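You operate a simulated robot arm through the tools that you are given. There is no shell and no other tool.

You run a simulated robot arm. Do the job below in one go: nothing can be reset, and whatever is moved stays where it is left.

Task
Wind the slack strip back onto the small coil.
Fine: before winding, sliding guide drawn open, core lever on HELD and brake switch on RUN; slide the guide shut again after. Where these are worked on the way, their far stop is far enough and under half their travel is too little: sliding guide.

The check looks at the end state, three seconds after you hand in, the way a careful person would. Anything else that was tipped, shoved, dropped, spilled or broken makes it a failure.

Robot
A 7-joint arm with a two-finger parallel gripper, fixed in place. Base frame: the origin is on the floor under the middle of its stand, x ahead of it, y to its left, z up; the work surface is at about z = 0.84. Units: m, rad, N and s.
With the tool pointing down near the work surface it reaches from about 0.42 to 0.9 m from the base axis. Its first joint turns from -2.496 to 2.496 rad. Payload 3 kg.
The tool frame sits at the grasp point between the pads (the TCP): z along the fingers, y along the line on which they close. The tips reach 0.03 m beyond it. The gripper opens to 0.094 m. The fingers are 0.028 m wide and 0.01 m thick; the gripper's body (0.05 by 0.096 m) begins 0.055 m behind the TCP.
Orientation is that of the tool frame in the base frame, as a unit quaternion [w, x, y, z]. With the fingers straight down and closing along the base's y, the tool's x points along the base's -x, its y along +y and its z along -z.

Tools
- The arm moves only by the tool apply_moves. Its argument "series" is a list of rows, each a list of 3 entries, a list of its own where there are three numbers: the turn, a rotation vector about the tool's x, y, z in units of 4 degrees (1.0 is 4 degrees), then the shift along the tool's x, y, z in units of 20 mm (1.0 is 20 mm), then the gripper command, from -1 (fully open) to 1 (shut), values between in proportion. In form: [[[ax, ay, az], [dx, dy, dz], hand], ...]. A call has 1 to 20 rows; each row shifts and turns the commanded pose from where the row before left it, along the tool's axes as they then stand. A call with a number of a shift or a turn outside -1 to 1 is refused whole. A row lasts 0.2 s, in which the tool goes at most 0.05 m and 0.15 rad; a call with a longer step from one row to the next is refused whole, and so is a gripper value outside its range. Where a pose cannot be reached the arm comes as near as it can. A force on the tool above 90 N (or 10 N above the force at the start of the call, whichever is more), or a blocked arm, ends the call early, and 0.2 s more pass. The fingers move at their own pace (about 0.072 m/s each) and stop on an object; they squeeze with about 41 N. The grip force told is the motor's: it shows also when the fingers shut on nothing. Time passes only in rows, and 0.2 s behind the last, so rows that do not move let the fingers close. The reply holds the time, the measured pose of the TCP, the force on the tool along the base axes, the opening and the grip force, in the units named above and with some noise, with the torque about the TCP (base axes, N m) and any sound that the robot's microphone picked up.
- Cameras (640 x 400 px; columns grow to the right, rows downward): "scene" is fixed at [0.3997, 0.6494, 1.6119]; the picture's right is [-0.74, -0.67, 0.00], its down [-0.64, 0.71, -0.30] and it looks along [0.20, -0.23, -0.95] (base axes); focal length 214 px, centre (320, 200). "wrist" rides on the gripper at [0.076, 0.014, -0.103] in the tool frame; the picture's right is [-0.18, 0.98, 0.00], its down [-0.75, -0.14, -0.64] and it looks along [-0.63, -0.12, 0.77] (tool axes); focal length 243 px, centre (320, 200). There is no depth. A picture from a camera that has moved, and an enlarged one, comes with that camera's place and axes in the base frame and with its lens.
- snapshot(camera): a new picture of that camera. It takes no simulated time.
- zoom(camera, box): a new picture of the part [left, top, right, bottom] of that camera's present view, enlarged. It takes no simulated time.
- hand_in(): hands the job in; it is judged then, once.

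Places have to be worked out from the pictures, the camera data and where the tool is seen. Open the gripper and draw the arm clear of the work before you hand the job in, unless the task says otherwise.

The tools are called after ">>>" as name(argument=value, ...) on one line, values as JSON. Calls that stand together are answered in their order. apply_moves: Moves the arm, as the interface text tells. Its arguments: {"type":"object","properties":{"series":{"type":"array"}},"required":["series"]} The other tools are called the same way: snapshot (camera) takes a picture; zoom (camera, box) takes an enlarged picture of a part of a camera's view; hand_in () hands the job in.

At the start:

```text
clock: 0.0
ee_pos: [0.3589, 0.5406, 1.1983]
tcp_rot: [0.0, 0.0, 1.0, 0.0]
ft_force: [0.6, 0.0, 0.7]
wrist_torque: [0.0, 0.0, 0.01]
gripper_width: 0.094
gripper_force: 0.0
```

scene: 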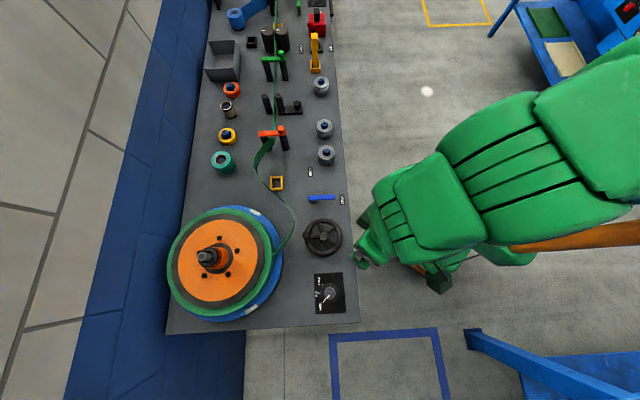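
wrist: 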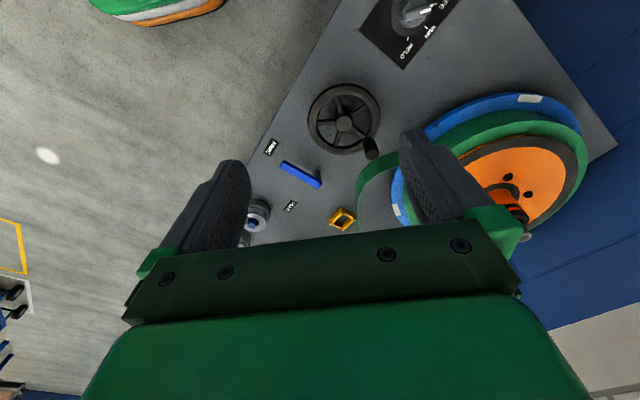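

I start by looking closely at the scene: there is a big coil, a handwheel, a dial plate, a blue lever and several guides along the strip. I'll enlarge parts of the pictures to read the labels.

>>> zoom(camera="scene", box=[160, 190, 370, 330])

>>> zoom(camera="scene", box=[190, 80, 370, 200])

>>> zoom(camera="scene", box=[190, 0, 370, 110])

>>> zoom(camera="wrist", box=[240, 0, 480, 150])

>>> zoom(camera="wrist", box=[240, 120, 400, 240])

```text
2.86 times, centred on (265, 260) of scene
camera zoom: at [0.3997, 0.6494, 1.6119], right [-0.74, -0.67, 0.0], down [-0.64, 0.71, -0.3], along [0.2, -0.23, -0.95], focal length 613 px, centre (477, 29)
```

zoom: 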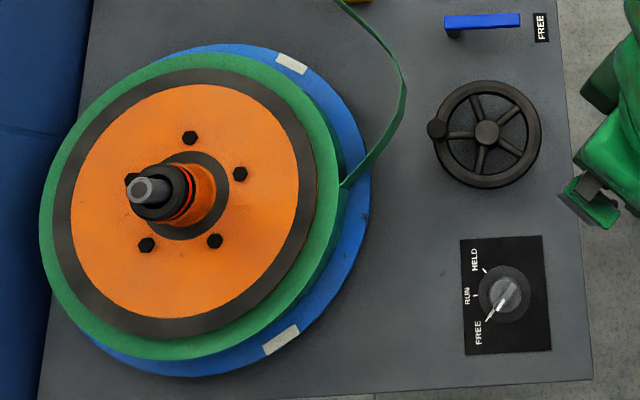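

```text
3.33 times, centred on (280, 140) of scene
camera zoom: at [0.3997, 0.6494, 1.6119], right [-0.74, -0.67, 0.0], down [-0.64, 0.71, -0.3], along [0.2, -0.23, -0.95], focal length 715 px, centre (453, 400)
```

zoom: 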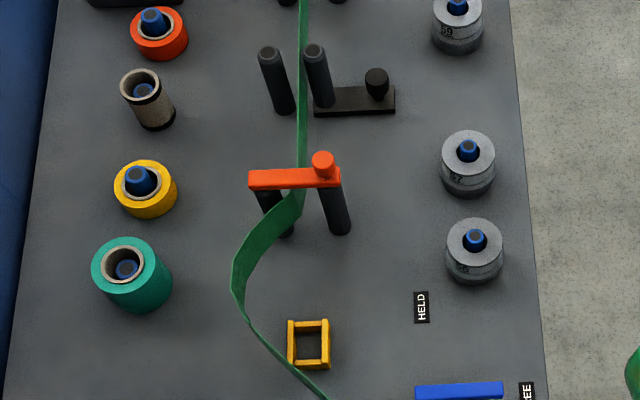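

```text
3.56 times, centred on (280, 55) of scene
camera zoom: at [0.3997, 0.6494, 1.6119], right [-0.74, -0.67, 0.0], down [-0.64, 0.71, -0.3], along [0.2, -0.23, -0.95], focal length 763 px, centre (462, 716)
```

zoom: 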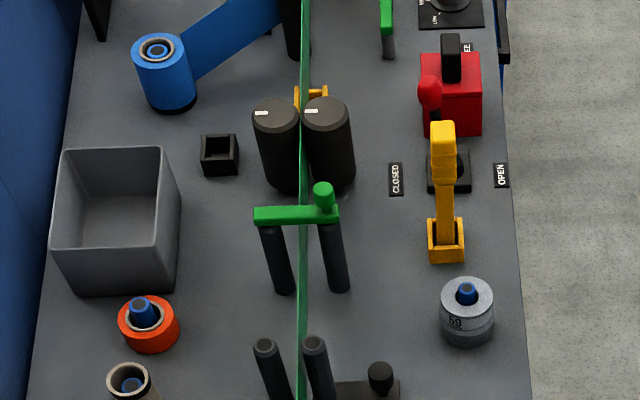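

```text
2.67 times, centred on (360, 75) of wrist
camera zoom: at [0.284, 0.5551, 1.3005], right [0.18, 0.98, 0.0], down [0.75, -0.14, 0.64], along [0.63, -0.12, -0.77], focal length 647 px, centre (213, 533)
```

zoom: 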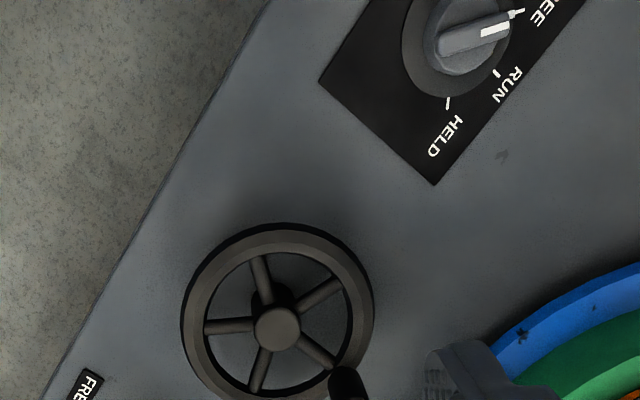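

```text
3.33 times, centred on (320, 180) of wrist
camera zoom: at [0.284, 0.5551, 1.3005], right [0.18, 0.98, 0.0], down [0.75, -0.14, 0.64], along [0.63, -0.12, -0.77], focal length 809 px, centre (320, 267)
```

zoom: 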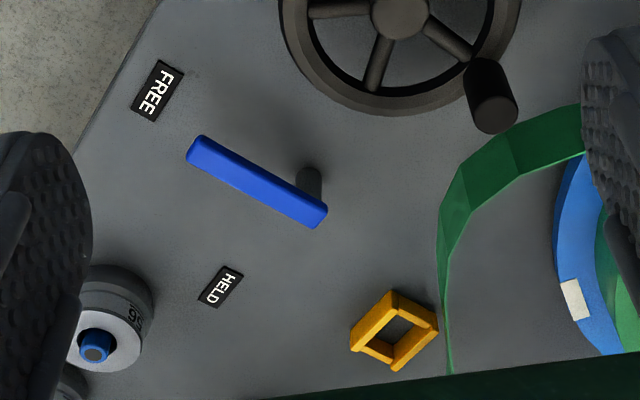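

The table runs diagonally (edge about 0.62 m from the base axis along the 45° direction), and its far half is hardly visible. I'll turn the tool in place to aim the wrist camera along the bench and see the other end.

>>> apply_moves(series=[[[0, 0, 1], [0, 0, 0], -1], [[0, 0, 1], [0, 0, 0], -1], [[0, 0, 1], [0, 0, 0], -1], [[0, 0, 1], [0, 0, 0], -1], [[0, 0, 1], [0, 0, 0], -1], [[0, 0, 1], [0, 0, 0], -1], [[0, 0, 1], [0, 0, 0], -1], [[0, 0, 1], [0, 0, 0], -1], [[0, 0, 1], [0, 0, 0], -1]])

>>> snapshot(camera="wrist")

```text
clock: 2.0
ee_pos: [0.3591, 0.5423, 1.198]
tcp_rot: [0.0, 0.31, 0.951, 0.0]
ft_force: [-0.1, 0.2, -0.2]
wrist_torque: [-0.01, 0.0, 0.01]
gripper_width: 0.0941
gripper_force: 0.1
```

```text
taken
camera wrist: at [0.3069, 0.5974, 1.3005], right [0.73, 0.69, 0.0], down [0.53, -0.56, 0.64], along [0.44, -0.47, -0.77], focal length 243 px, centre (320, 200)
```

wrist: 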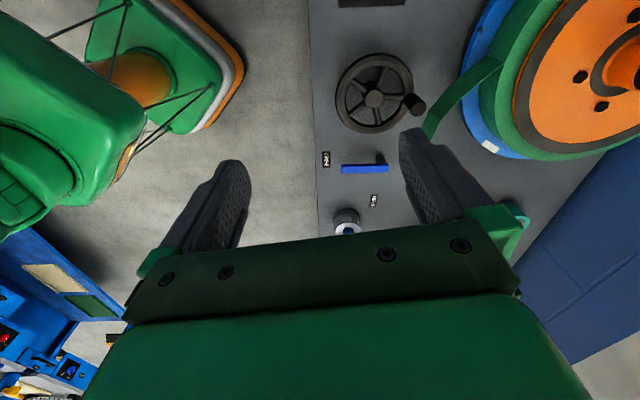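

The image top of the wrist camera looks straight down and the gripper hides the horizon, so I'll align the tool with the bench axes (x along the bench) and fly along it at this height, taking pictures of the far half.

>>> apply_moves(series=[[[0, 0, 0.75], [0, 0, 0], -1], [[0, 0, 0.75], [0, 0, 0], -1], [[0, 0, 0.75], [0, 0, 0], -1], [[0, 0, 0], [-1, 0, 0], -1], [[0, 0, 0], [-1, 0, 0], -1], [[0, 0, 0], [-1, 0, 0], -1], [[0, 0, 0], [-1, 0, 0], -1], [[0, 0, 0], [-1, 0, 0], -1], [[0, 0, 0], [-1, 0, 0], -1], [[0, 0, 0], [-1, 0, 0], -1], [[0, 0, 0], [-1, 0, 0], -1], [[0, 0, 0], [-1, 0, 0], -1], [[0, 0, 0], [-1, 0, 0], -1], [[0, 0, 0], [-1, 0, 0], -1], [[0, 0, 0], [-1, 0, 0], -1], [[0, 0, 0], [-1, 0, 0], -1], [[0, 0, 0], [-1, 0, 0], -1], [[0, 0, 0], [-1, 0, 0], -1]])

>>> snapshot(camera="wrist")

>>> snapshot(camera="scene")

```text
clock: 5.8
ee_pos: [0.5731, 0.3286, 1.1984]
tcp_rot: [0.0, 0.382, 0.924, 0.0]
ft_force: [0.5, 0.2, -0.6]
wrist_torque: [-0.03, 0.01, 0.01]
gripper_width: 0.0938
gripper_force: 0.0
```

```text
taken
camera wrist: at [0.529, 0.3923, 1.3006], right [0.82, 0.57, 0.0], down [0.43, -0.63, 0.64], along [0.36, -0.53, -0.77], focal length 243 px, centre (320, 200)
```

wrist: 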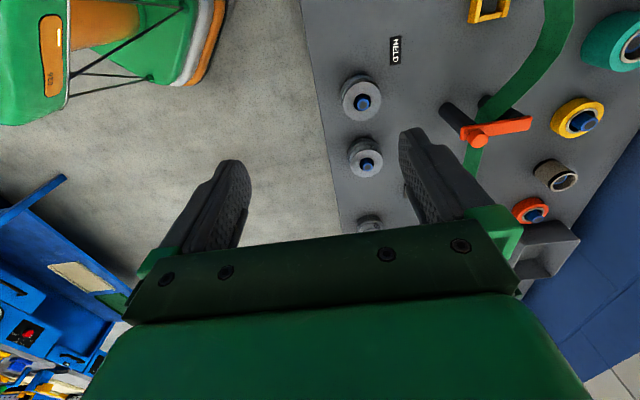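

```text
taken
```

scene: 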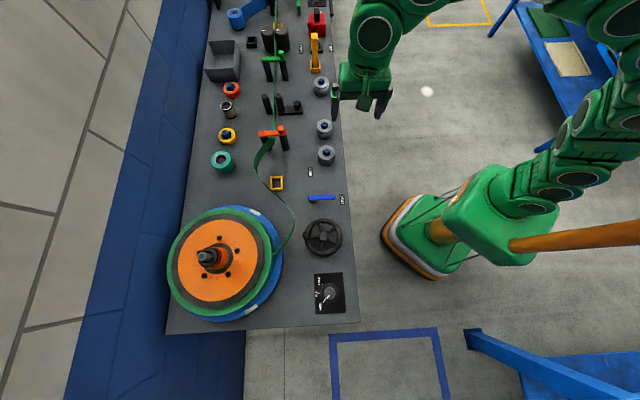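

The tool is now aligned with the bench (s = along bench, d = away from base). I continue along the bench to see the far end, where another set of controls seems to be.

>>> apply_moves(series=[[[0, 0, 0], [-1, 0, 0], -1], [[0, 0, 0], [-1, 0, 0], -1], [[0, 0, 0], [-1, 0, 0], -1], [[0, 0, 0], [-1, 0, 0], -1], [[0, 0, 0], [-1, 0, 0], -1], [[0, 0, 0], [-1, 0, 0], -1], [[0, 0, 0], [-1, 0, 0], -1], [[0, 0, 0], [-1, 0, 0], -1], [[0, 0, 0], [-1, 0, 0], -1], [[0, 0, 0], [-1, 0, 0], -1], [[0, 0, 0], [-1, 0, 0], -1], [[0, 0, 0], [-1, 0, 0], -1], [[0, 0, 0], [-1, 0, 0], -1], [[0, 0, 0], [-1, 0, 0], -1], [[0, 0, 0], [-1, 0, 0], -1]])

>>> snapshot(camera="wrist")

```text
clock: 9.0
ee_pos: [0.7726, 0.1248, 1.1865]
tcp_rot: [0.0, 0.383, 0.924, -0.001]
ft_force: [0.6, -0.6, -0.3]
wrist_torque: [-0.02, 0.02, -0.02]
gripper_width: 0.0938
gripper_force: 0.0
out of reach, approached as far as the arm can: row 14, 15
```

```text
taken
camera wrist: at [0.7294, 0.1871, 1.2889], right [0.82, 0.57, 0.0], down [0.43, -0.63, 0.64], along [0.36, -0.53, -0.77], focal length 243 px, centre (320, 200)
```

wrist: 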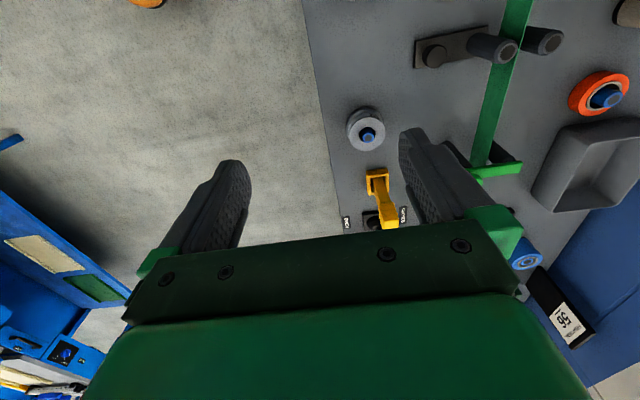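

The arm is at its reach limit here. I'll back up a bit and tilt the tool so the camera looks farther along the bench to identify everything at the far end.

>>> apply_moves(series=[[[0, 0, 0], [1, 0, 0], -1], [[0, 0, 0], [1, 0, 0], -1], [[0, 0, 0], [1, 0, 0], -1], [[0, 0, 0], [1, 0, 0], -1], [[0, -1, 0], [0, 0, 0], -1], [[0, -1, 0], [0, 0, 0], -1], [[0, -1, 0], [0, 0, 0], -1], [[0, -1, 0], [0, 0, 0], -1], [[0, -1, 0], [0, 0, 0], -1], [[0, -1, 0], [0, 0, 0], -1], [[0, -1, 0], [0, 0, 0], -1], [[0, -1, 0], [0, 0, 0], -1], [[0, -1, 0], [0, 0, 0], -1], [[0, -1, 0], [0, 0, 0], -1]])

>>> snapshot(camera="wrist")

>>> zoom(camera="wrist", box=[300, 0, 640, 212])

```text
clock: 12.0
ee_pos: [0.7155, 0.1789, 1.1869]
tcp_rot: [0.316, 0.36, 0.868, -0.131]
ft_force: [0.9, -0.7, 1.0]
wrist_torque: [0.01, -0.02, -0.01]
gripper_width: 0.0939
gripper_force: 0.0
```

```text
taken
camera wrist: at [0.6383, 0.2769, 1.2156], right [0.79, 0.6, 0.12], down [0.02, -0.22, 0.98], along [0.61, -0.77, -0.18], focal length 243 px, centre (320, 200)
```

wrist: 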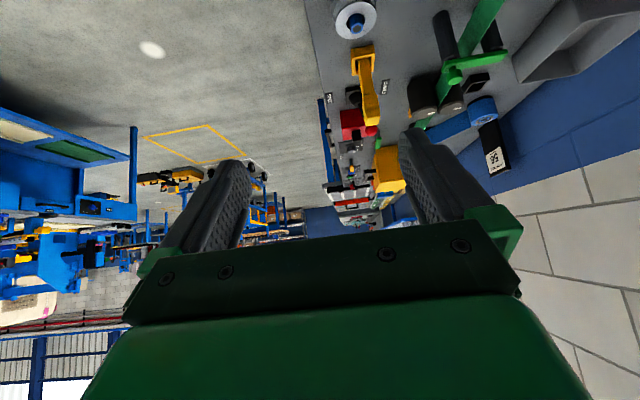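

```text
1.88 times, centred on (470, 106) of wrist
camera zoom: at [0.6383, 0.2769, 1.2156], right [0.79, 0.6, 0.12], down [0.02, -0.22, 0.98], along [0.61, -0.77, -0.18], focal length 457 px, centre (38, 377)
```

zoom: 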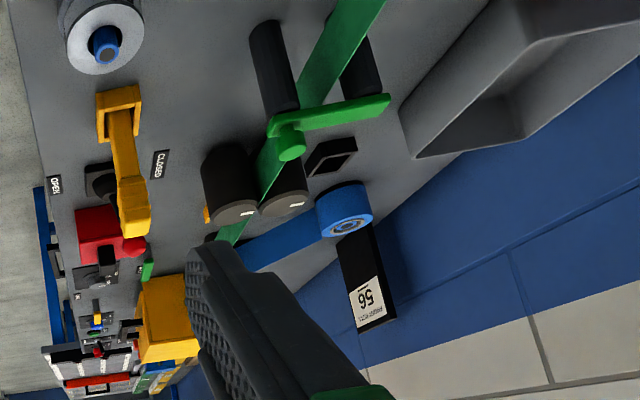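

The reachable controls are all on this end: handwheel, brake dial (now on FREE), blue core lever (now on FREE), and a black slide plate with knob and post near s≈0.47, d≈0.79, which looks like the sliding guide. I'll yaw the tilted tool so it faces radially outward toward that knob, to look at it closely.

>>> apply_moves(series=[[[-0.643, 0, -0.766], [0, 0, 0], -1], [[-0.643, 0, -0.766], [0, 0, 0], -1], [[-0.643, 0, -0.766], [0, 0, 0], -1], [[-0.643, 0, -0.766], [0, 0, 0], -1], [[-0.643, 0, -0.766], [0, 0, 0], -1], [[-0.643, 0, -0.766], [0, 0, 0], -1], [[-0.643, 0, -0.766], [0, 0, 0], -1], [[-0.643, 0, -0.766], [0, 0, 0], -1], [[-0.643, 0, -0.766], [0, 0, 0], -1], [[-0.643, 0, -0.766], [0, 0, 0], -1], [[-0.643, 0, -0.766], [0, 0, 0], -1], [[-0.643, 0, -0.766], [0, 0, 0], -1], [[-0.643, 0, -0.766], [0, 0, 0], -1], [[-0.643, 0, -0.766], [0, 0, 0], -1], [[-0.643, 0, -0.766], [0, 0, 0], -1]])

>>> snapshot(camera="wrist")

>>> snapshot(camera="scene")

```text
clock: 15.2
ee_pos: [0.7133, 0.1792, 1.1866]
tcp_rot: [0.34, -0.122, 0.931, 0.045]
ft_force: [0.4, 0.3, 0.8]
wrist_torque: [-0.01, -0.01, 0.03]
gripper_width: 0.0939
gripper_force: 0.1
```

```text
taken
camera wrist: at [0.5919, 0.1607, 1.2163], right [-0.12, 0.99, 0.12], down [0.19, -0.09, 0.98], along [0.97, 0.14, -0.18], focal length 243 px, centre (320, 200)
```

wrist: 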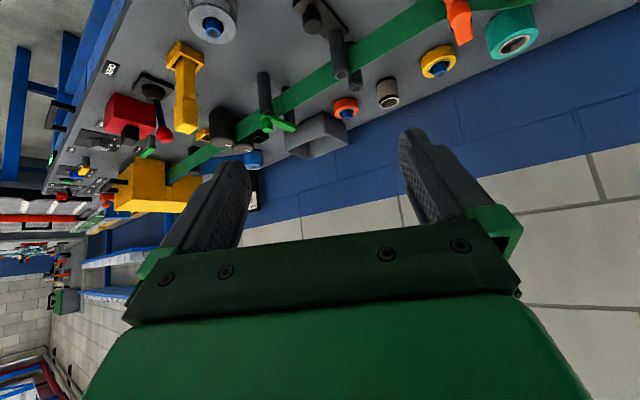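

```text
taken
```

scene: 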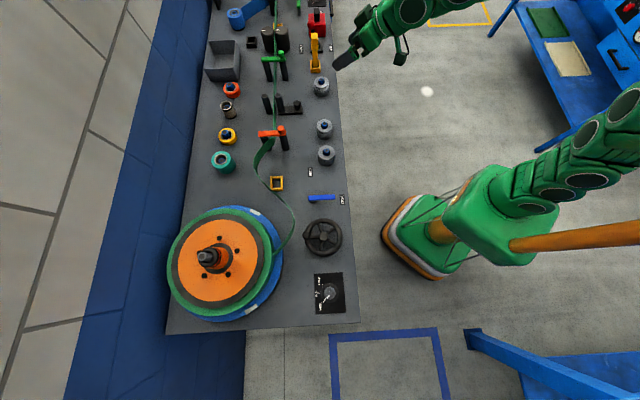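

I can see the guide near the top of this view. I'll reduce the tilt some and enlarge it.

>>> apply_moves(series=[[[0, 1, 0], [0, 0, 0], -1], [[0, 1, 0], [0, 0, 0], -1], [[0, 1, 0], [0, 0, 0], -1]])

>>> zoom(camera="wrist", box=[220, 0, 460, 150])

```text
clock: 16.0
ee_pos: [0.7151, 0.1799, 1.1854]
tcp_rot: [0.24, -0.127, 0.962, 0.032]
ft_force: [-0.1, 0.4, 0.5]
wrist_torque: [-0.01, -0.02, -0.02]
gripper_width: 0.0941
gripper_force: 0.1
```

```text
2.67 times, centred on (340, 75) of wrist
camera zoom: at [0.6006, 0.1631, 1.2408], right [-0.1, 0.99, 0.09], down [0.39, -0.04, 0.92], along [0.92, 0.12, -0.38], focal length 647 px, centre (267, 533)
```

zoom: 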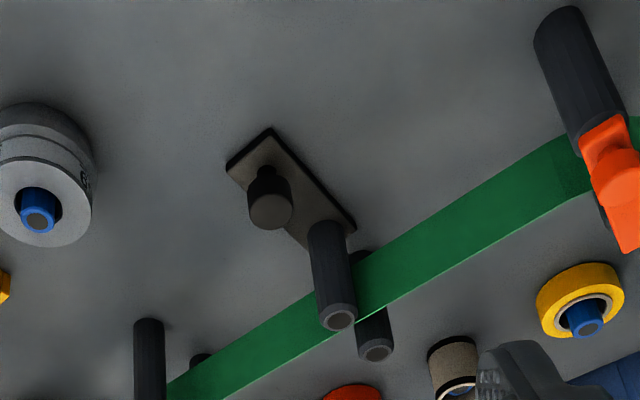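

The guide is shut now (posts close on the strip), and its mushroom knob is at about (0.904, 0.224, 0.88), sliding along the base's (0.707, 0.707) direction. I advance along the tool axis to a pre-grasp about 0.1 m short and check.

>>> apply_moves(series=[[[0, 0, 0], [-0.102, -0.025, 0.956], -1], [[0, 0, 0], [-0.102, -0.025, 0.956], -1], [[0, 0, 0], [-0.102, -0.025, 0.956], -1], [[0, 0, 0], [-0.102, -0.025, 0.956], -1], [[0, 0, 0], [-0.102, -0.025, 0.956], -1], [[0, 0, 0], [-0.102, -0.025, 0.956], -1], [[0, 0, 0], [-0.102, -0.025, 0.956], -1], [[0, 0, 0], [-0.102, -0.025, 0.956], -1], [[0, 0, 0], [-0.102, -0.025, 0.956], -1], [[0, 0, 0], [-0.102, -0.025, 0.956], -1], [[0, 0, 0], [-0.102, -0.025, 0.956], -1], [[0, 0, 0], [-0.102, -0.025, 0.956], -1]])

>>> snapshot(camera="wrist")

>>> zoom(camera="scene", box=[230, 40, 390, 160])

```text
clock: 18.6
ee_pos: [0.8388, 0.2045, 0.9926]
tcp_rot: [0.24, -0.126, 0.962, 0.032]
ft_force: [0.1, -1.0, 0.9]
wrist_torque: [-0.04, -0.02, 0.0]
gripper_width: 0.0938
gripper_force: 0.1
```

```text
taken
camera wrist: at [0.7253, 0.19, 1.0484], right [-0.1, 0.99, 0.09], down [0.39, -0.04, 0.92], along [0.92, 0.12, -0.38], focal length 243 px, centre (320, 200)
```

wrist: 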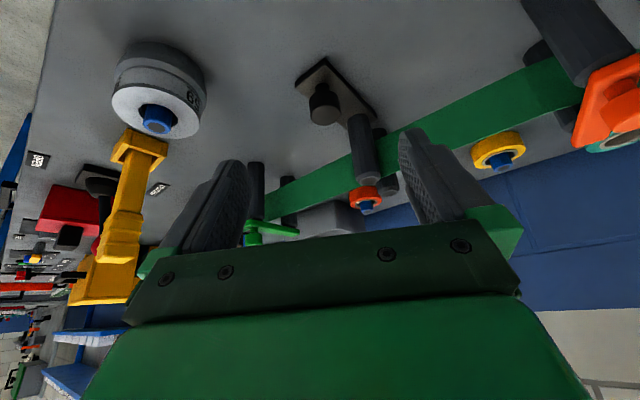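

```text
3.33 times, centred on (310, 100) of scene
camera zoom: at [0.3997, 0.6494, 1.6119], right [-0.74, -0.67, 0.0], down [-0.64, 0.71, -0.3], along [0.2, -0.23, -0.95], focal length 715 px, centre (353, 533)
```

zoom: 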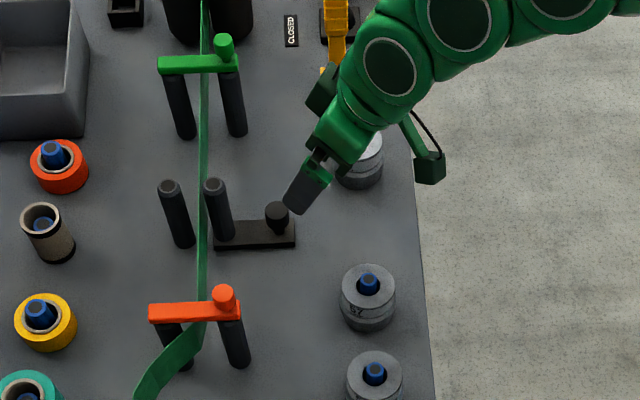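

The knob lies on the tool's centre line, about 0.117 m ahead along the tool axis. I advance 0.08 m and look again before the final step.

>>> apply_moves(series=[[[0, 0, 0], [0, 0.02, 0.8], -1], [[0, 0, 0], [0, 0.02, 0.8], -1], [[0, 0, 0], [0, 0.02, 0.8], -1], [[0, 0, 0], [0, 0.02, 0.8], -1], [[0, 0, 0], [0, 0.02, 0.8], -1]])

>>> snapshot(camera="wrist")

>>> zoom(camera="scene", box=[260, 70, 350, 130])

```text
clock: 19.8
ee_pos: [0.876, 0.2186, 0.9222]
tcp_rot: [0.239, -0.127, 0.962, 0.032]
ft_force: [-0.4, 0.0, -1.2]
wrist_torque: [-0.02, 0.01, -0.02]
gripper_width: 0.0939
gripper_force: 0.1
```

```text
taken
camera wrist: at [0.7619, 0.2018, 0.9779], right [-0.1, 0.99, 0.09], down [0.39, -0.04, 0.92], along [0.92, 0.12, -0.38], focal length 243 px, centre (320, 200)
```

wrist: 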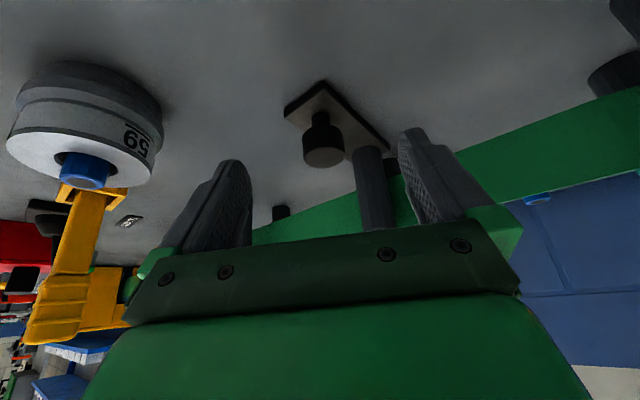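

```text
6.67 times, centred on (305, 100) of scene
camera zoom: at [0.3997, 0.6494, 1.6119], right [-0.74, -0.67, 0.0], down [-0.64, 0.71, -0.3], along [0.2, -0.23, -0.95], focal length 1430 px, centre (420, 867)
```

zoom: 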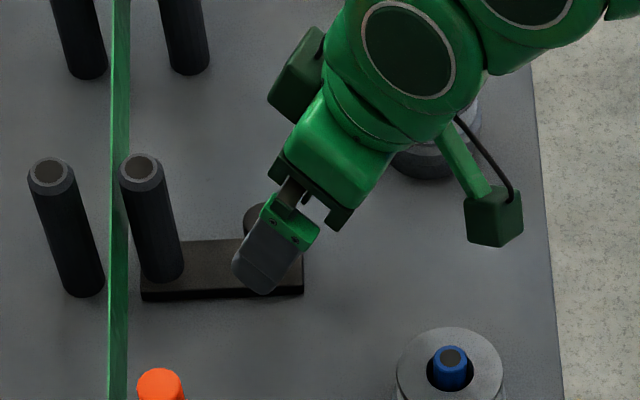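

The knob head centre is at about (0.901, 0.2245, 0.88), well centred between the fingers. I advance the last 36 mm and close on it.

>>> apply_moves(series=[[[0, 0, 0], [-0.04, 0, 0.9], -1], [[0, 0, 0], [-0.04, 0, 0.9], -1], [[0, 0, 0], [0, 0, 0], -1]])

>>> snapshot(camera="wrist")

>>> zoom(camera="scene", box=[260, 70, 350, 130])

```text
clock: 20.6
ee_pos: [0.8946, 0.2223, 0.8945]
tcp_rot: [0.24, -0.125, 0.962, 0.032]
ft_force: [0.2, 0.4, -0.9]
wrist_torque: [-0.01, -0.01, 0.01]
gripper_width: 0.0939
gripper_force: 0.1
```

```text
taken
camera wrist: at [0.7796, 0.206, 0.9485], right [-0.1, 0.99, 0.09], down [0.39, -0.04, 0.92], along [0.92, 0.12, -0.38], focal length 243 px, centre (320, 200)
```

wrist: 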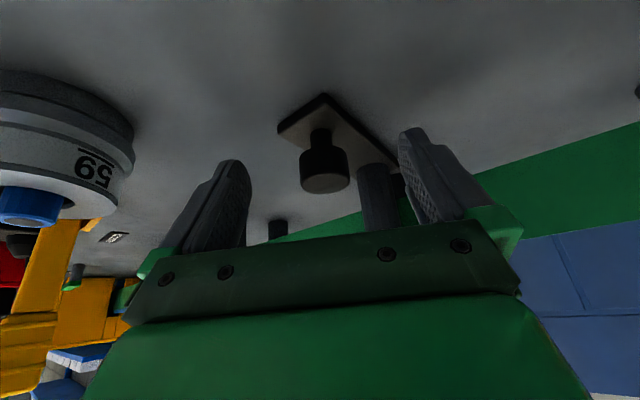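

```text
6.67 times, centred on (305, 100) of scene
camera zoom: at [0.3997, 0.6494, 1.6119], right [-0.74, -0.67, 0.0], down [-0.64, 0.71, -0.3], along [0.2, -0.23, -0.95], focal length 1430 px, centre (420, 867)
```

zoom: 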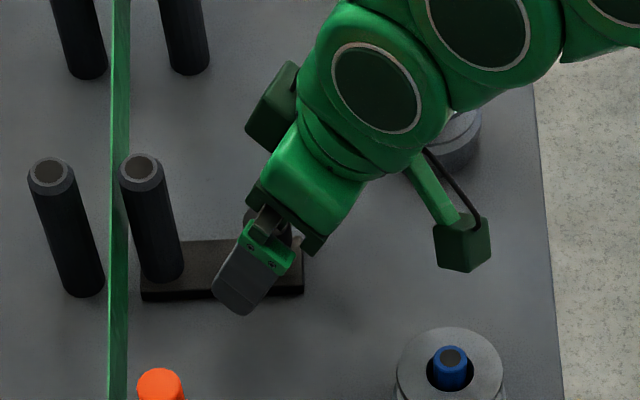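

The knob head sits right between the pads at the TCP. I close the gripper on it.

>>> apply_moves(series=[[[0, 0, 0], [0, 0, 0], 0], [[0, 0, 0], [0, 0, 0], 1], [[0, 0, 0], [0, 0, 0], 1], [[0, 0, 0], [0, 0, 0], 1], [[0, 0, 0], [0, 0, 0], 1]])

>>> snapshot(camera="wrist")

```text
clock: 21.8
ee_pos: [0.8929, 0.2235, 0.8932]
tcp_rot: [0.24, -0.127, 0.962, 0.033]
ft_force: [-14.0, 16.1, 1.8]
wrist_torque: [0.49, 0.23, 0.43]
gripper_width: 0.0292
gripper_force: 44.9
```

```text
taken
camera wrist: at [0.7789, 0.2074, 0.9486], right [-0.1, 0.99, 0.09], down [0.39, -0.04, 0.92], along [0.92, 0.12, -0.38], focal length 243 px, centre (320, 200)
```

wrist: 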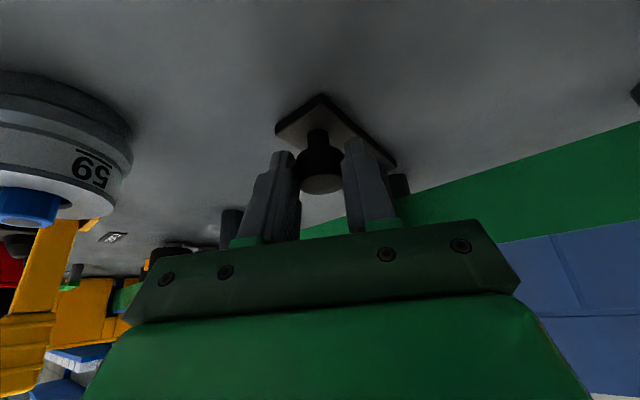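

The knob is gripped (29 mm). There's a slight sideways load, so I ease 2 mm toward it and then draw the guide toward the robot (−d direction) in 8 mm steps.

>>> apply_moves(series=[[[0, 0, 0], [0, 0.1, 0], 1], [[0, 0, 0], [0.306, -0.2, -0.163], 1], [[0, 0, 0], [0.306, -0.2, -0.163], 1], [[0, 0, 0], [0.306, -0.2, -0.163], 1]])

>>> zoom(camera="scene", box=[260, 70, 350, 130])

```text
clock: 22.8
ee_pos: [0.877, 0.2105, 0.8944]
tcp_rot: [0.242, -0.128, 0.961, 0.032]
ft_force: [32.0, 28.0, -5.6]
wrist_torque: [0.58, -0.82, 0.43]
gripper_width: 0.0293
gripper_force: 45.0
```

```text
6.67 times, centred on (305, 100) of scene
camera zoom: at [0.3997, 0.6494, 1.6119], right [-0.74, -0.67, 0.0], down [-0.64, 0.71, -0.3], along [0.2, -0.23, -0.95], focal length 1430 px, centre (420, 867)
```

zoom: 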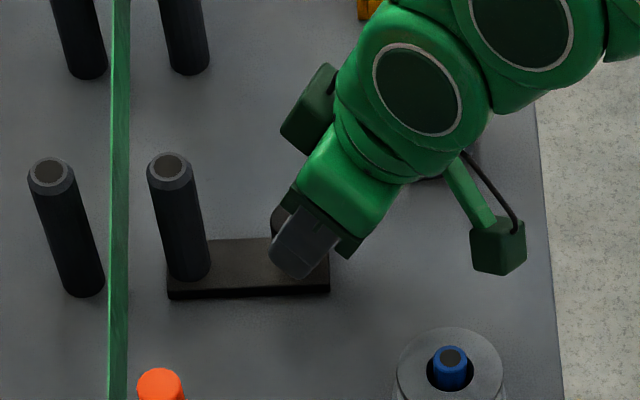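

The guide slides: the post moved about 20 mm, with about 42 N of drag. I continue pulling.

>>> apply_moves(series=[[[0, 0, 0], [0.306, -0.2, -0.163], 1], [[0, 0, 0], [0.306, -0.2, -0.163], 1], [[0, 0, 0], [0.306, -0.2, -0.163], 1]])

>>> zoom(camera="scene", box=[260, 70, 350, 130])

```text
clock: 23.6
ee_pos: [0.8598, 0.1893, 0.8934]
tcp_rot: [0.239, -0.125, 0.963, 0.03]
ft_force: [0.4, 0.5, -0.4]
wrist_torque: [0.0, 0.01, 0.02]
gripper_width: 0.0002
gripper_force: 32.8
```

```text
6.67 times, centred on (305, 100) of scene
camera zoom: at [0.3997, 0.6494, 1.6119], right [-0.74, -0.67, 0.0], down [-0.64, 0.71, -0.3], along [0.2, -0.23, -0.95], focal length 1430 px, centre (420, 867)
```

zoom: 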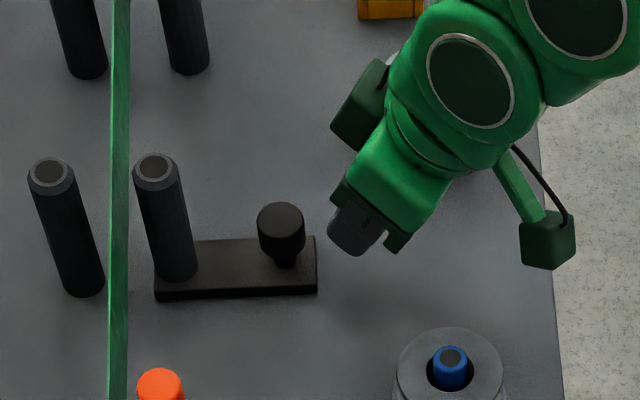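

The fingers slipped off the round knob and the guide ended about 8 mm open. I first check whether it creeps back by waiting a moment with the fingers still.

>>> apply_moves(series=[[[0, 0, 0], [0, 0, -0.9], 1], [[0, 0, 0], [0, 0, -0.9], 0], [[0, 0, 0], [0, 0, -0.9], -1], [[0, 0, 0], [0, 0, -0.9], -1]])

>>> zoom(camera="scene", box=[260, 70, 350, 130])

>>> snapshot(camera="wrist")

```text
clock: 24.6
ee_pos: [0.8268, 0.1822, 0.957]
tcp_rot: [0.24, -0.126, 0.962, 0.032]
ft_force: [0.0, -0.9, 0.2]
wrist_torque: [-0.01, 0.01, -0.02]
gripper_width: 0.0941
gripper_force: 0.3
```

```text
6.67 times, centred on (305, 100) of scene
camera zoom: at [0.3997, 0.6494, 1.6119], right [-0.74, -0.67, 0.0], down [-0.64, 0.71, -0.3], along [0.2, -0.23, -0.95], focal length 1430 px, centre (420, 867)
```

zoom: 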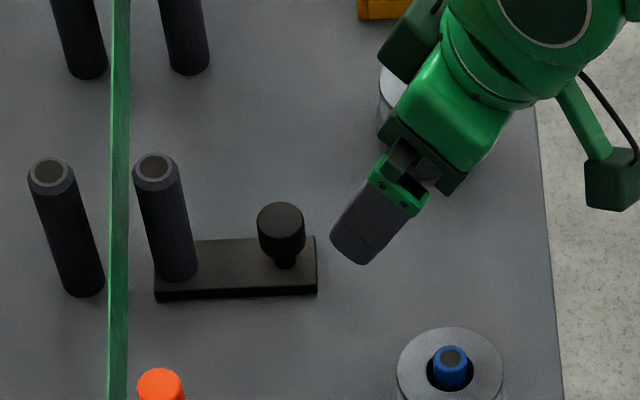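

```text
taken
camera wrist: at [0.7125, 0.1661, 1.011], right [-0.1, 0.99, 0.09], down [0.39, -0.04, 0.92], along [0.92, 0.12, -0.38], focal length 243 px, centre (320, 200)
```

wrist: 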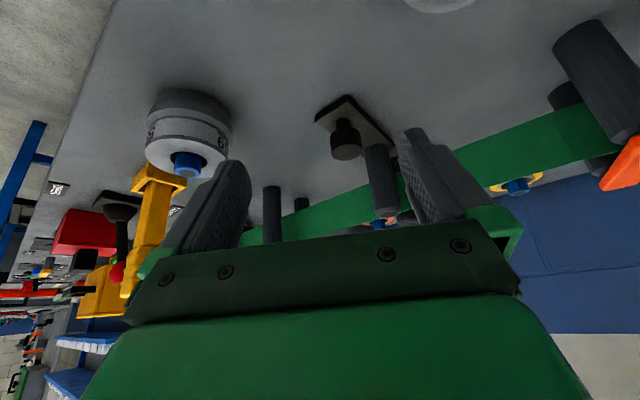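

It stays put, so it is just friction-held. A better way is to have one finger behind the knob: I'll lift, yaw the tilted tool by +60° so the fingers close along the slide direction (d) with the tool leaning toward +s, and then straddle the knob.

>>> apply_moves(series=[[[0, 0, 0], [0, 0, -1], -1], [[0, 0, 0], [0, 0, -1], -1], [[0.469, 0, 0.883], [0, 0, 0], -0.2], [[0.469, 0, 0.883], [0, 0, 0], -0.2], [[0.469, 0, 0.883], [0, 0, 0], -0.2], [[0.469, 0, 0.883], [0, 0, 0], -0.2], [[0.469, 0, 0.883], [0, 0, 0], -0.2], [[0.469, 0, 0.883], [0, 0, 0], -0.2], [[0.469, 0, 0.883], [0, 0, 0], -0.2], [[0.469, 0, 0.883], [0, 0, 0], -0.2], [[0.469, 0, 0.883], [0, 0, 0], -0.2], [[0.469, 0, 0.883], [0, 0, 0], -0.2], [[0.469, 0, 0.883], [0, 0, 0], -0.2], [[0.469, 0, 0.883], [0, 0, 0], -0.2], [[0.469, 0, 0.883], [0, 0, 0], -0.2], [[0.469, 0, 0.883], [0, 0, 0], -0.2], [[0.469, 0, 0.883], [0, 0, 0], -0.2]])

>>> snapshot(camera="wrist")

>>> snapshot(camera="scene")

```text
clock: 28.2
ee_pos: [0.8093, 0.1774, 0.9911]
tcp_rot: [0.224, 0.372, 0.896, -0.092]
ft_force: [0.7, 0.2, -0.2]
wrist_torque: [-0.02, 0.02, -0.02]
gripper_width: 0.0567
gripper_force: 0.0
```

```text
taken
camera wrist: at [0.7389, 0.2702, 1.0471], right [0.81, 0.58, 0.09], down [0.16, -0.36, 0.92], along [0.56, -0.73, -0.38], focal length 243 px, centre (320, 200)
```

wrist: 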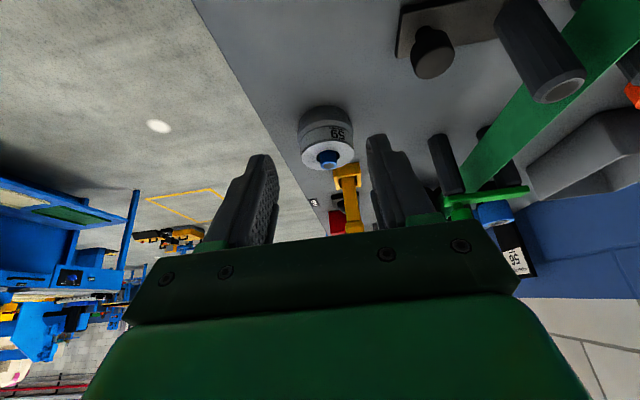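

```text
taken
```

scene: 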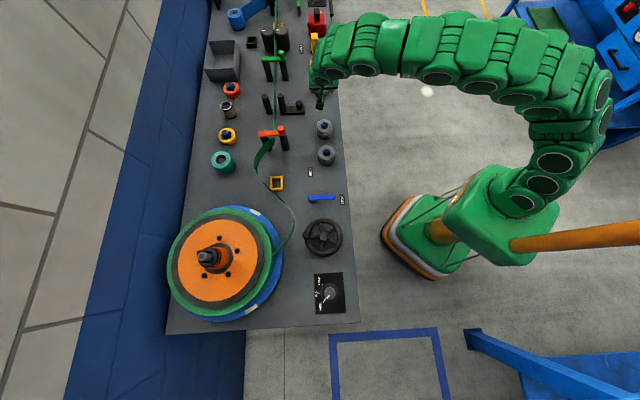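

The knob is at about (0.896, 0.2225); the fingers are open 57 mm. I shift sideways so it lies on the approach line, then check.

>>> apply_moves(series=[[[0, 0, 0], [0.243, 0.923, 0], -0.2], [[0, 0, 0], [0.243, 0.923, 0], -0.2], [[0, 0, 0], [0.243, 0.923, 0], -0.2], [[0, 0, 0], [0.243, 0.923, 0], -0.2], [[0, 0, 0], [0.243, 0.923, 0], -0.2], [[0, 0, 0], [0, 0, 1], -0.2], [[0, 0, 0], [0, 0, 0.5], -0.2]])

>>> snapshot(camera="wrist")

>>> zoom(camera="scene", box=[260, 70, 350, 130])

```text
clock: 29.8
ee_pos: [0.8694, 0.2467, 0.9543]
tcp_rot: [0.224, 0.371, 0.896, -0.093]
ft_force: [0.9, -1.1, 0.4]
wrist_torque: [0.0, 0.0, 0.0]
gripper_width: 0.0567
gripper_force: 0.1
```

```text
taken
camera wrist: at [0.799, 0.3392, 1.0096], right [0.81, 0.58, 0.09], down [0.16, -0.36, 0.92], along [0.56, -0.73, -0.38], focal length 243 px, centre (320, 200)
```

wrist: 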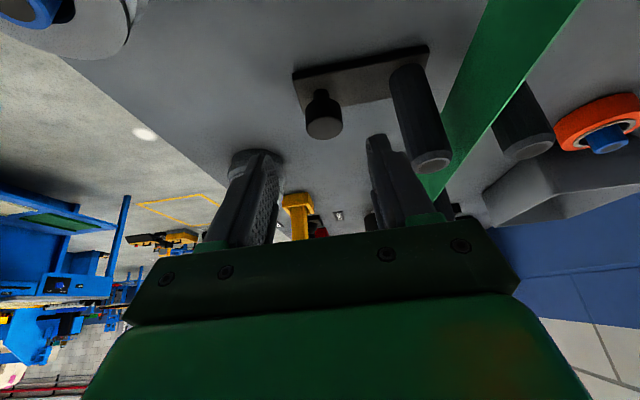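

```text
6.67 times, centred on (305, 100) of scene
camera zoom: at [0.3997, 0.6494, 1.6119], right [-0.74, -0.67, 0.0], down [-0.64, 0.71, -0.3], along [0.2, -0.23, -0.95], focal length 1430 px, centre (420, 867)
```

zoom: 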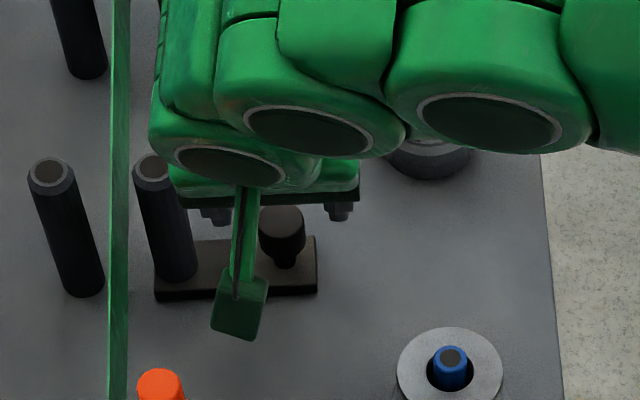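

The knob is centred. I go down the remaining 71 mm along the tool axis with the fingers straddling the knob.

>>> apply_moves(series=[[[0, 0, 0], [0.04, 0.03, 0.89], -0.2], [[0, 0, 0], [0.04, 0.03, 0.89], -0.2], [[0, 0, 0], [0.04, 0.03, 0.89], -0.2], [[0, 0, 0], [0.04, 0.03, 0.89], -0.2], [[0, 0, 0], [0, 0, 0], -0.2]])

>>> snapshot(camera="wrist")

>>> zoom(camera="scene", box=[260, 70, 350, 130])

```text
clock: 31.0
ee_pos: [0.8911, 0.2298, 0.8914]
tcp_rot: [0.224, 0.371, 0.896, -0.093]
ft_force: [0.1, 0.0, -0.1]
wrist_torque: [-0.03, -0.01, 0.02]
gripper_width: 0.0565
gripper_force: 0.1
```

```text
taken
camera wrist: at [0.8203, 0.3214, 0.9455], right [0.81, 0.58, 0.09], down [0.16, -0.36, 0.92], along [0.56, -0.73, -0.38], focal length 243 px, centre (320, 200)
```

wrist: 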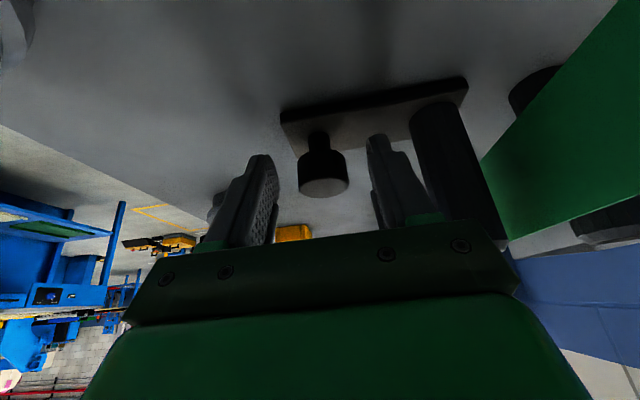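

```text
6.67 times, centred on (305, 100) of scene
camera zoom: at [0.3997, 0.6494, 1.6119], right [-0.74, -0.67, 0.0], down [-0.64, 0.71, -0.3], along [0.2, -0.23, -0.95], focal length 1430 px, centre (420, 867)
```

zoom: 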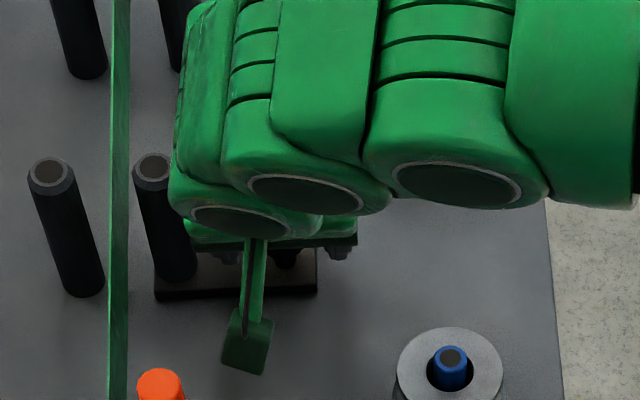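

The fingers straddle the knob with one finger between knob and post. I close and draw the guide toward the robot in 8 mm steps.

>>> apply_moves(series=[[[0, 0, 0], [0, 0, 0], 1], [[0, 0, 0], [0, 0, 0], 1], [[0, 0, 0], [0, 0, 0], 1], [[0, 0, 0], [0, -0.4, 0], 1], [[0, 0, 0], [0, -0.4, 0], 1], [[0, 0, 0], [0, -0.4, 0], 1]])

>>> snapshot(camera="wrist")

>>> zoom(camera="scene", box=[260, 70, 350, 130])

```text
clock: 32.2
ee_pos: [0.8854, 0.224, 0.8899]
tcp_rot: [0.227, 0.369, 0.897, -0.085]
ft_force: [31.3, 7.7, -16.8]
wrist_torque: [0.13, -0.42, 0.31]
gripper_width: 0.0296
gripper_force: 45.3
stopped in row 6: the force on the tool passed its limit at 100 N (the readings are from after the stop); the commanded pose is now the measured one
```

```text
taken
camera wrist: at [0.8129, 0.3148, 0.9454], right [0.8, 0.59, 0.1], down [0.15, -0.36, 0.92], along [0.58, -0.72, -0.38], focal length 243 px, centre (320, 200)
```

wrist: 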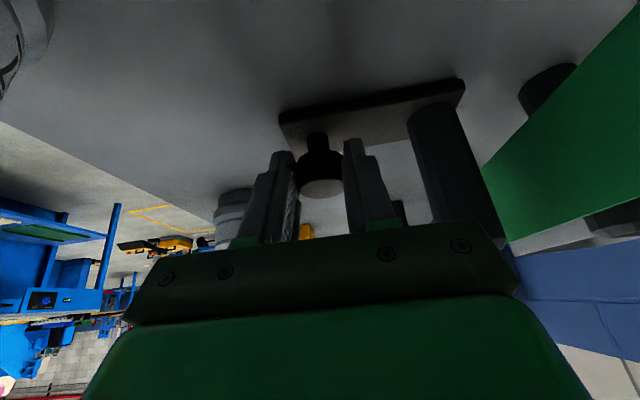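

```text
6.67 times, centred on (305, 100) of scene
camera zoom: at [0.3997, 0.6494, 1.6119], right [-0.74, -0.67, 0.0], down [-0.64, 0.71, -0.3], along [0.2, -0.23, -0.95], focal length 1430 px, centre (420, 867)
```

zoom: 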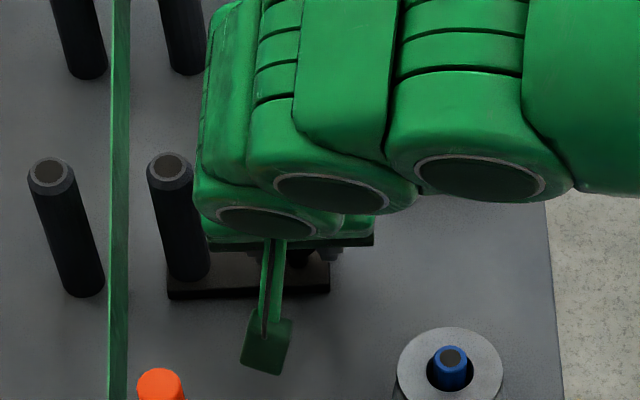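

The pull stopped hard at 100 N with the post at the same place where the first pull had ended (about 17 mm open), so that looks like the far stop. I release gently, back out along the tool axis and check the guide.

>>> apply_moves(series=[[[0, 0, 0], [0, 0, 0], 1], [[0, 0, 0], [0, 0, 0], 0.2], [[0, 0, 0], [0, 0, 0], -0.2], [[0, 0, 0], [0, 0, 0], -0.2], [[0, 0, 0], [0, 0, -1], -0.2], [[0, 0, 0], [0, 0, -1], -0.2], [[0, 0, 0], [0, 0, -1], -0.2], [[0, 0, 0], [0, 0, -1], -0.2], [[0, 0, 0], [0, -1, -1], -0.2], [[0, 0, 0], [0, -1, -1], -0.2], [[0, 0, 0], [0, -1, -1], -0.2]])

>>> snapshot(camera="wrist")

>>> zoom(camera="scene", box=[260, 70, 350, 130])

```text
clock: 34.6
ee_pos: [0.795, 0.2263, 1.0135]
tcp_rot: [0.228, 0.369, 0.897, -0.086]
ft_force: [0.7, 0.1, -0.2]
wrist_torque: [0.02, 0.03, 0.03]
gripper_width: 0.0564
gripper_force: 0.0
```

```text
taken
camera wrist: at [0.7231, 0.317, 1.069], right [0.8, 0.59, 0.1], down [0.15, -0.36, 0.92], along [0.58, -0.72, -0.38], focal length 243 px, centre (320, 200)
```

wrist: 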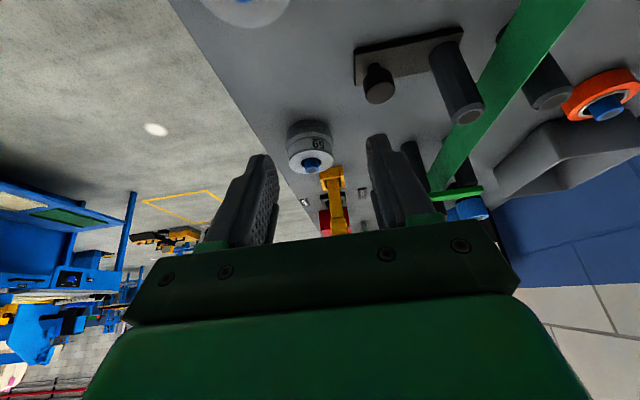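

```text
6.67 times, centred on (305, 100) of scene
camera zoom: at [0.3997, 0.6494, 1.6119], right [-0.74, -0.67, 0.0], down [-0.64, 0.71, -0.3], along [0.2, -0.23, -0.95], focal length 1430 px, centre (420, 867)
```

zoom: 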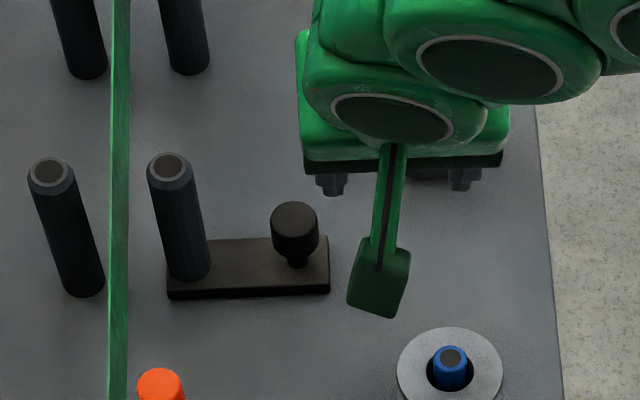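

The guide stays open at its stop. Next is the core lever: I untilt the tool, lift, and fly back along the bench to look at the blue lever from above.

>>> apply_moves(series=[[[0, 1, 0], [0.5, -0.5, -0.5], -1], [[0, 1, 0], [0.5, -0.5, -0.5], -1], [[0, 1, 0], [0.5, -0.5, -0.5], -1], [[0, 1, 0], [0.5, -0.5, -0.5], -1], [[0, 1, 0], [0.5, -0.5, -0.5], -1], [[0, 1, 0], [0.5, 0, -0.5], -1], [[0, 1, 0], [0.5, 0, -0.5], -1], [[0, 0, 0], [1, 0, 0], -1], [[0, 0, 0], [1, 0, 0], -1], [[0, 0, 0], [1, 0, 0], -1], [[0, 0, 0], [1, 0, 0], -1], [[0, 0, 0], [1, 0, 0], -1], [[0, 0, 0], [1, 0, 0], -1], [[0, 0, 0], [1, 0, 0], -1], [[0, 0, 0], [1, 0, 0], -1], [[0, 0, 0], [1, 0, 0], -1], [[0, 0, 0], [1, 0, 0], -1], [[0, 0, 0], [1, 0, 0], -1], [[0, 0, 0], [1, 0, 0], -1]])

>>> snapshot(camera="wrist")

>>> snapshot(camera="scene")

```text
clock: 38.6
ee_pos: [0.5266, 0.4197, 1.059]
tcp_rot: [0.004, 0.38, 0.925, 0.006]
ft_force: [-0.3, -0.2, -0.5]
wrist_torque: [-0.01, 0.01, 0.01]
gripper_width: 0.0939
gripper_force: 0.0
```

```text
taken
camera wrist: at [0.4813, 0.4819, 1.1618], right [0.82, 0.57, 0.01], down [0.43, -0.63, 0.64], along [0.38, -0.52, -0.77], focal length 243 px, centre (320, 200)
```

wrist: 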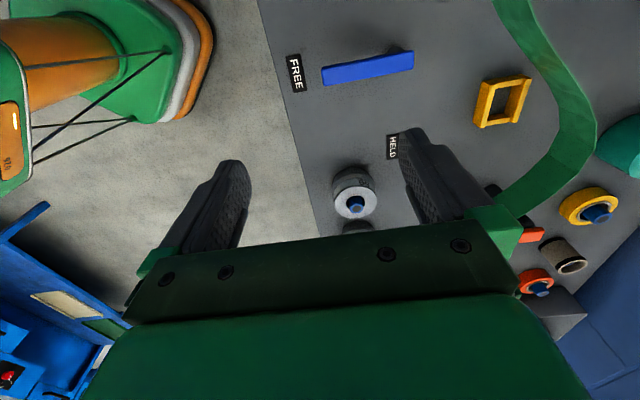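

```text
taken
```

scene: 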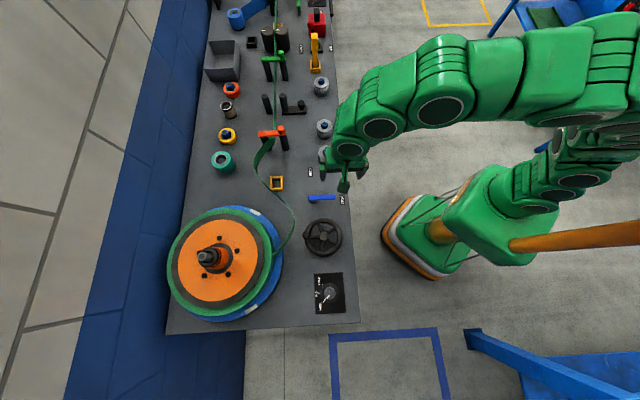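

The lever and labels are clearly in view. I enlarge that region to find the pivot, bar height and ends.

>>> zoom(camera="wrist", box=[260, 10, 452, 130])

>>> zoom(camera="scene", box=[270, 160, 360, 220])

```text
3.33 times, centred on (356, 70) of wrist
camera zoom: at [0.4813, 0.4819, 1.1618], right [0.82, 0.57, 0.01], down [0.43, -0.63, 0.64], along [0.38, -0.52, -0.77], focal length 809 px, centre (200, 633)
```

zoom: 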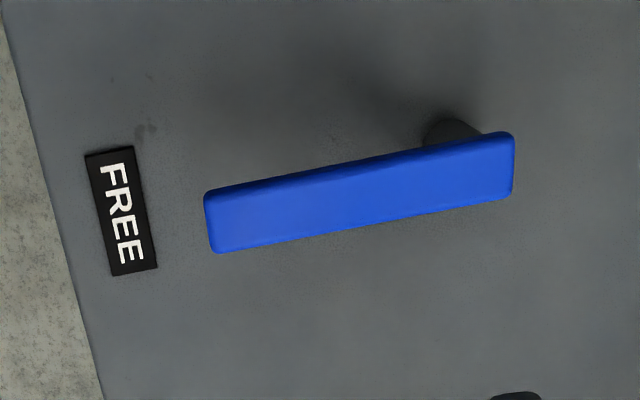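

```text
6.67 times, centred on (315, 190) of scene
camera zoom: at [0.3997, 0.6494, 1.6119], right [-0.74, -0.67, 0.0], down [-0.64, 0.71, -0.3], along [0.2, -0.23, -0.95], focal length 1430 px, centre (353, 267)
```

zoom: 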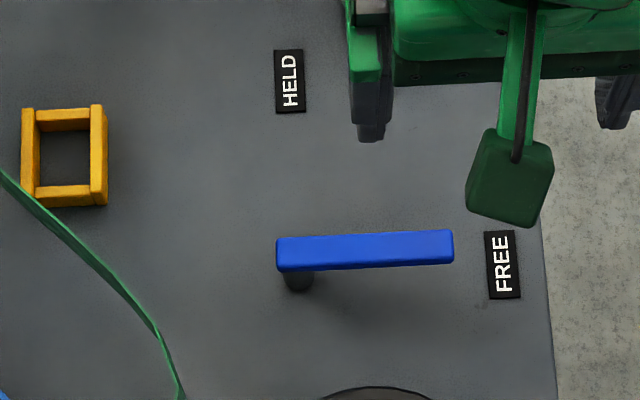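

The lever's pivot is at about s=0.062, d=0.757, its bar (top z≈0.885) points toward FREE (−d), and HELD is 90° round toward +s. I close the fingers and lower them on the handwheel side of the bar's free end, to push it round.

>>> apply_moves(series=[[[0, 0, 0], [0.76, 0.465, 0], 1], [[0, 0, 0], [0.76, 0.465, 0], 1], [[0, 0, 0], [0.76, 0.465, 0], 1], [[0, 0, 0], [0, 0, 1], 1], [[0, 0, 0], [0, 0, 1], 1], [[0, 0, 0], [0, 0, 1], 1], [[0, 0, 0], [0, 0, 1], 1], [[0, 0, 0], [0, 0, 1], 1]])

>>> zoom(camera="scene", box=[270, 170, 360, 230])

>>> snapshot(camera="wrist")

```text
clock: 40.4
ee_pos: [0.513, 0.4718, 0.9593]
tcp_rot: [0.002, 0.379, 0.925, 0.006]
ft_force: [-0.6, -0.1, 0.3]
wrist_torque: [-0.01, 0.04, 0.03]
gripper_width: 0.0
gripper_force: 33.3
```

```text
6.67 times, centred on (315, 200) of scene
camera zoom: at [0.3997, 0.6494, 1.6119], right [-0.74, -0.67, 0.0], down [-0.64, 0.71, -0.3], along [0.2, -0.23, -0.95], focal length 1430 px, centre (353, 200)
```

zoom: 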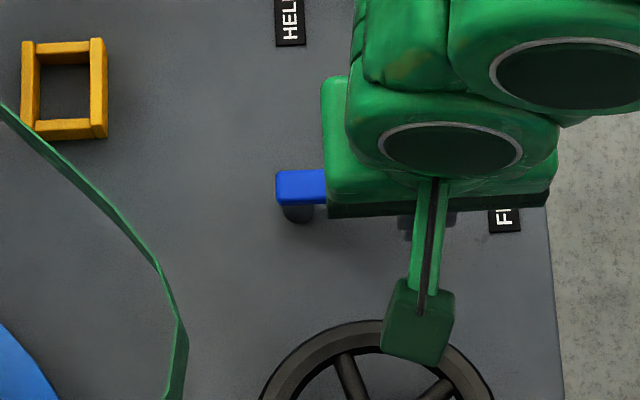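

```text
taken
camera wrist: at [0.4689, 0.5353, 1.0621], right [0.82, 0.57, 0.01], down [0.43, -0.63, 0.64], along [0.38, -0.52, -0.77], focal length 243 px, centre (320, 200)
```

wrist: 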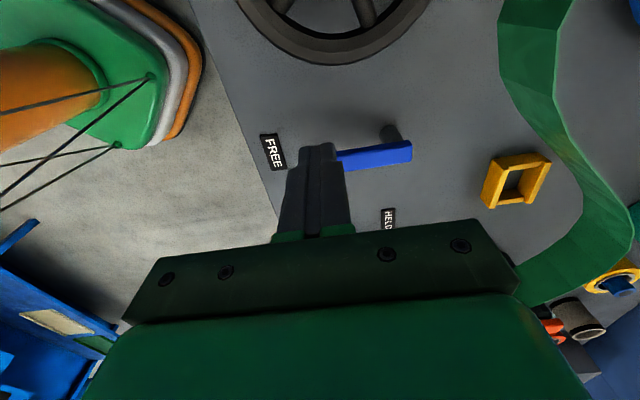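

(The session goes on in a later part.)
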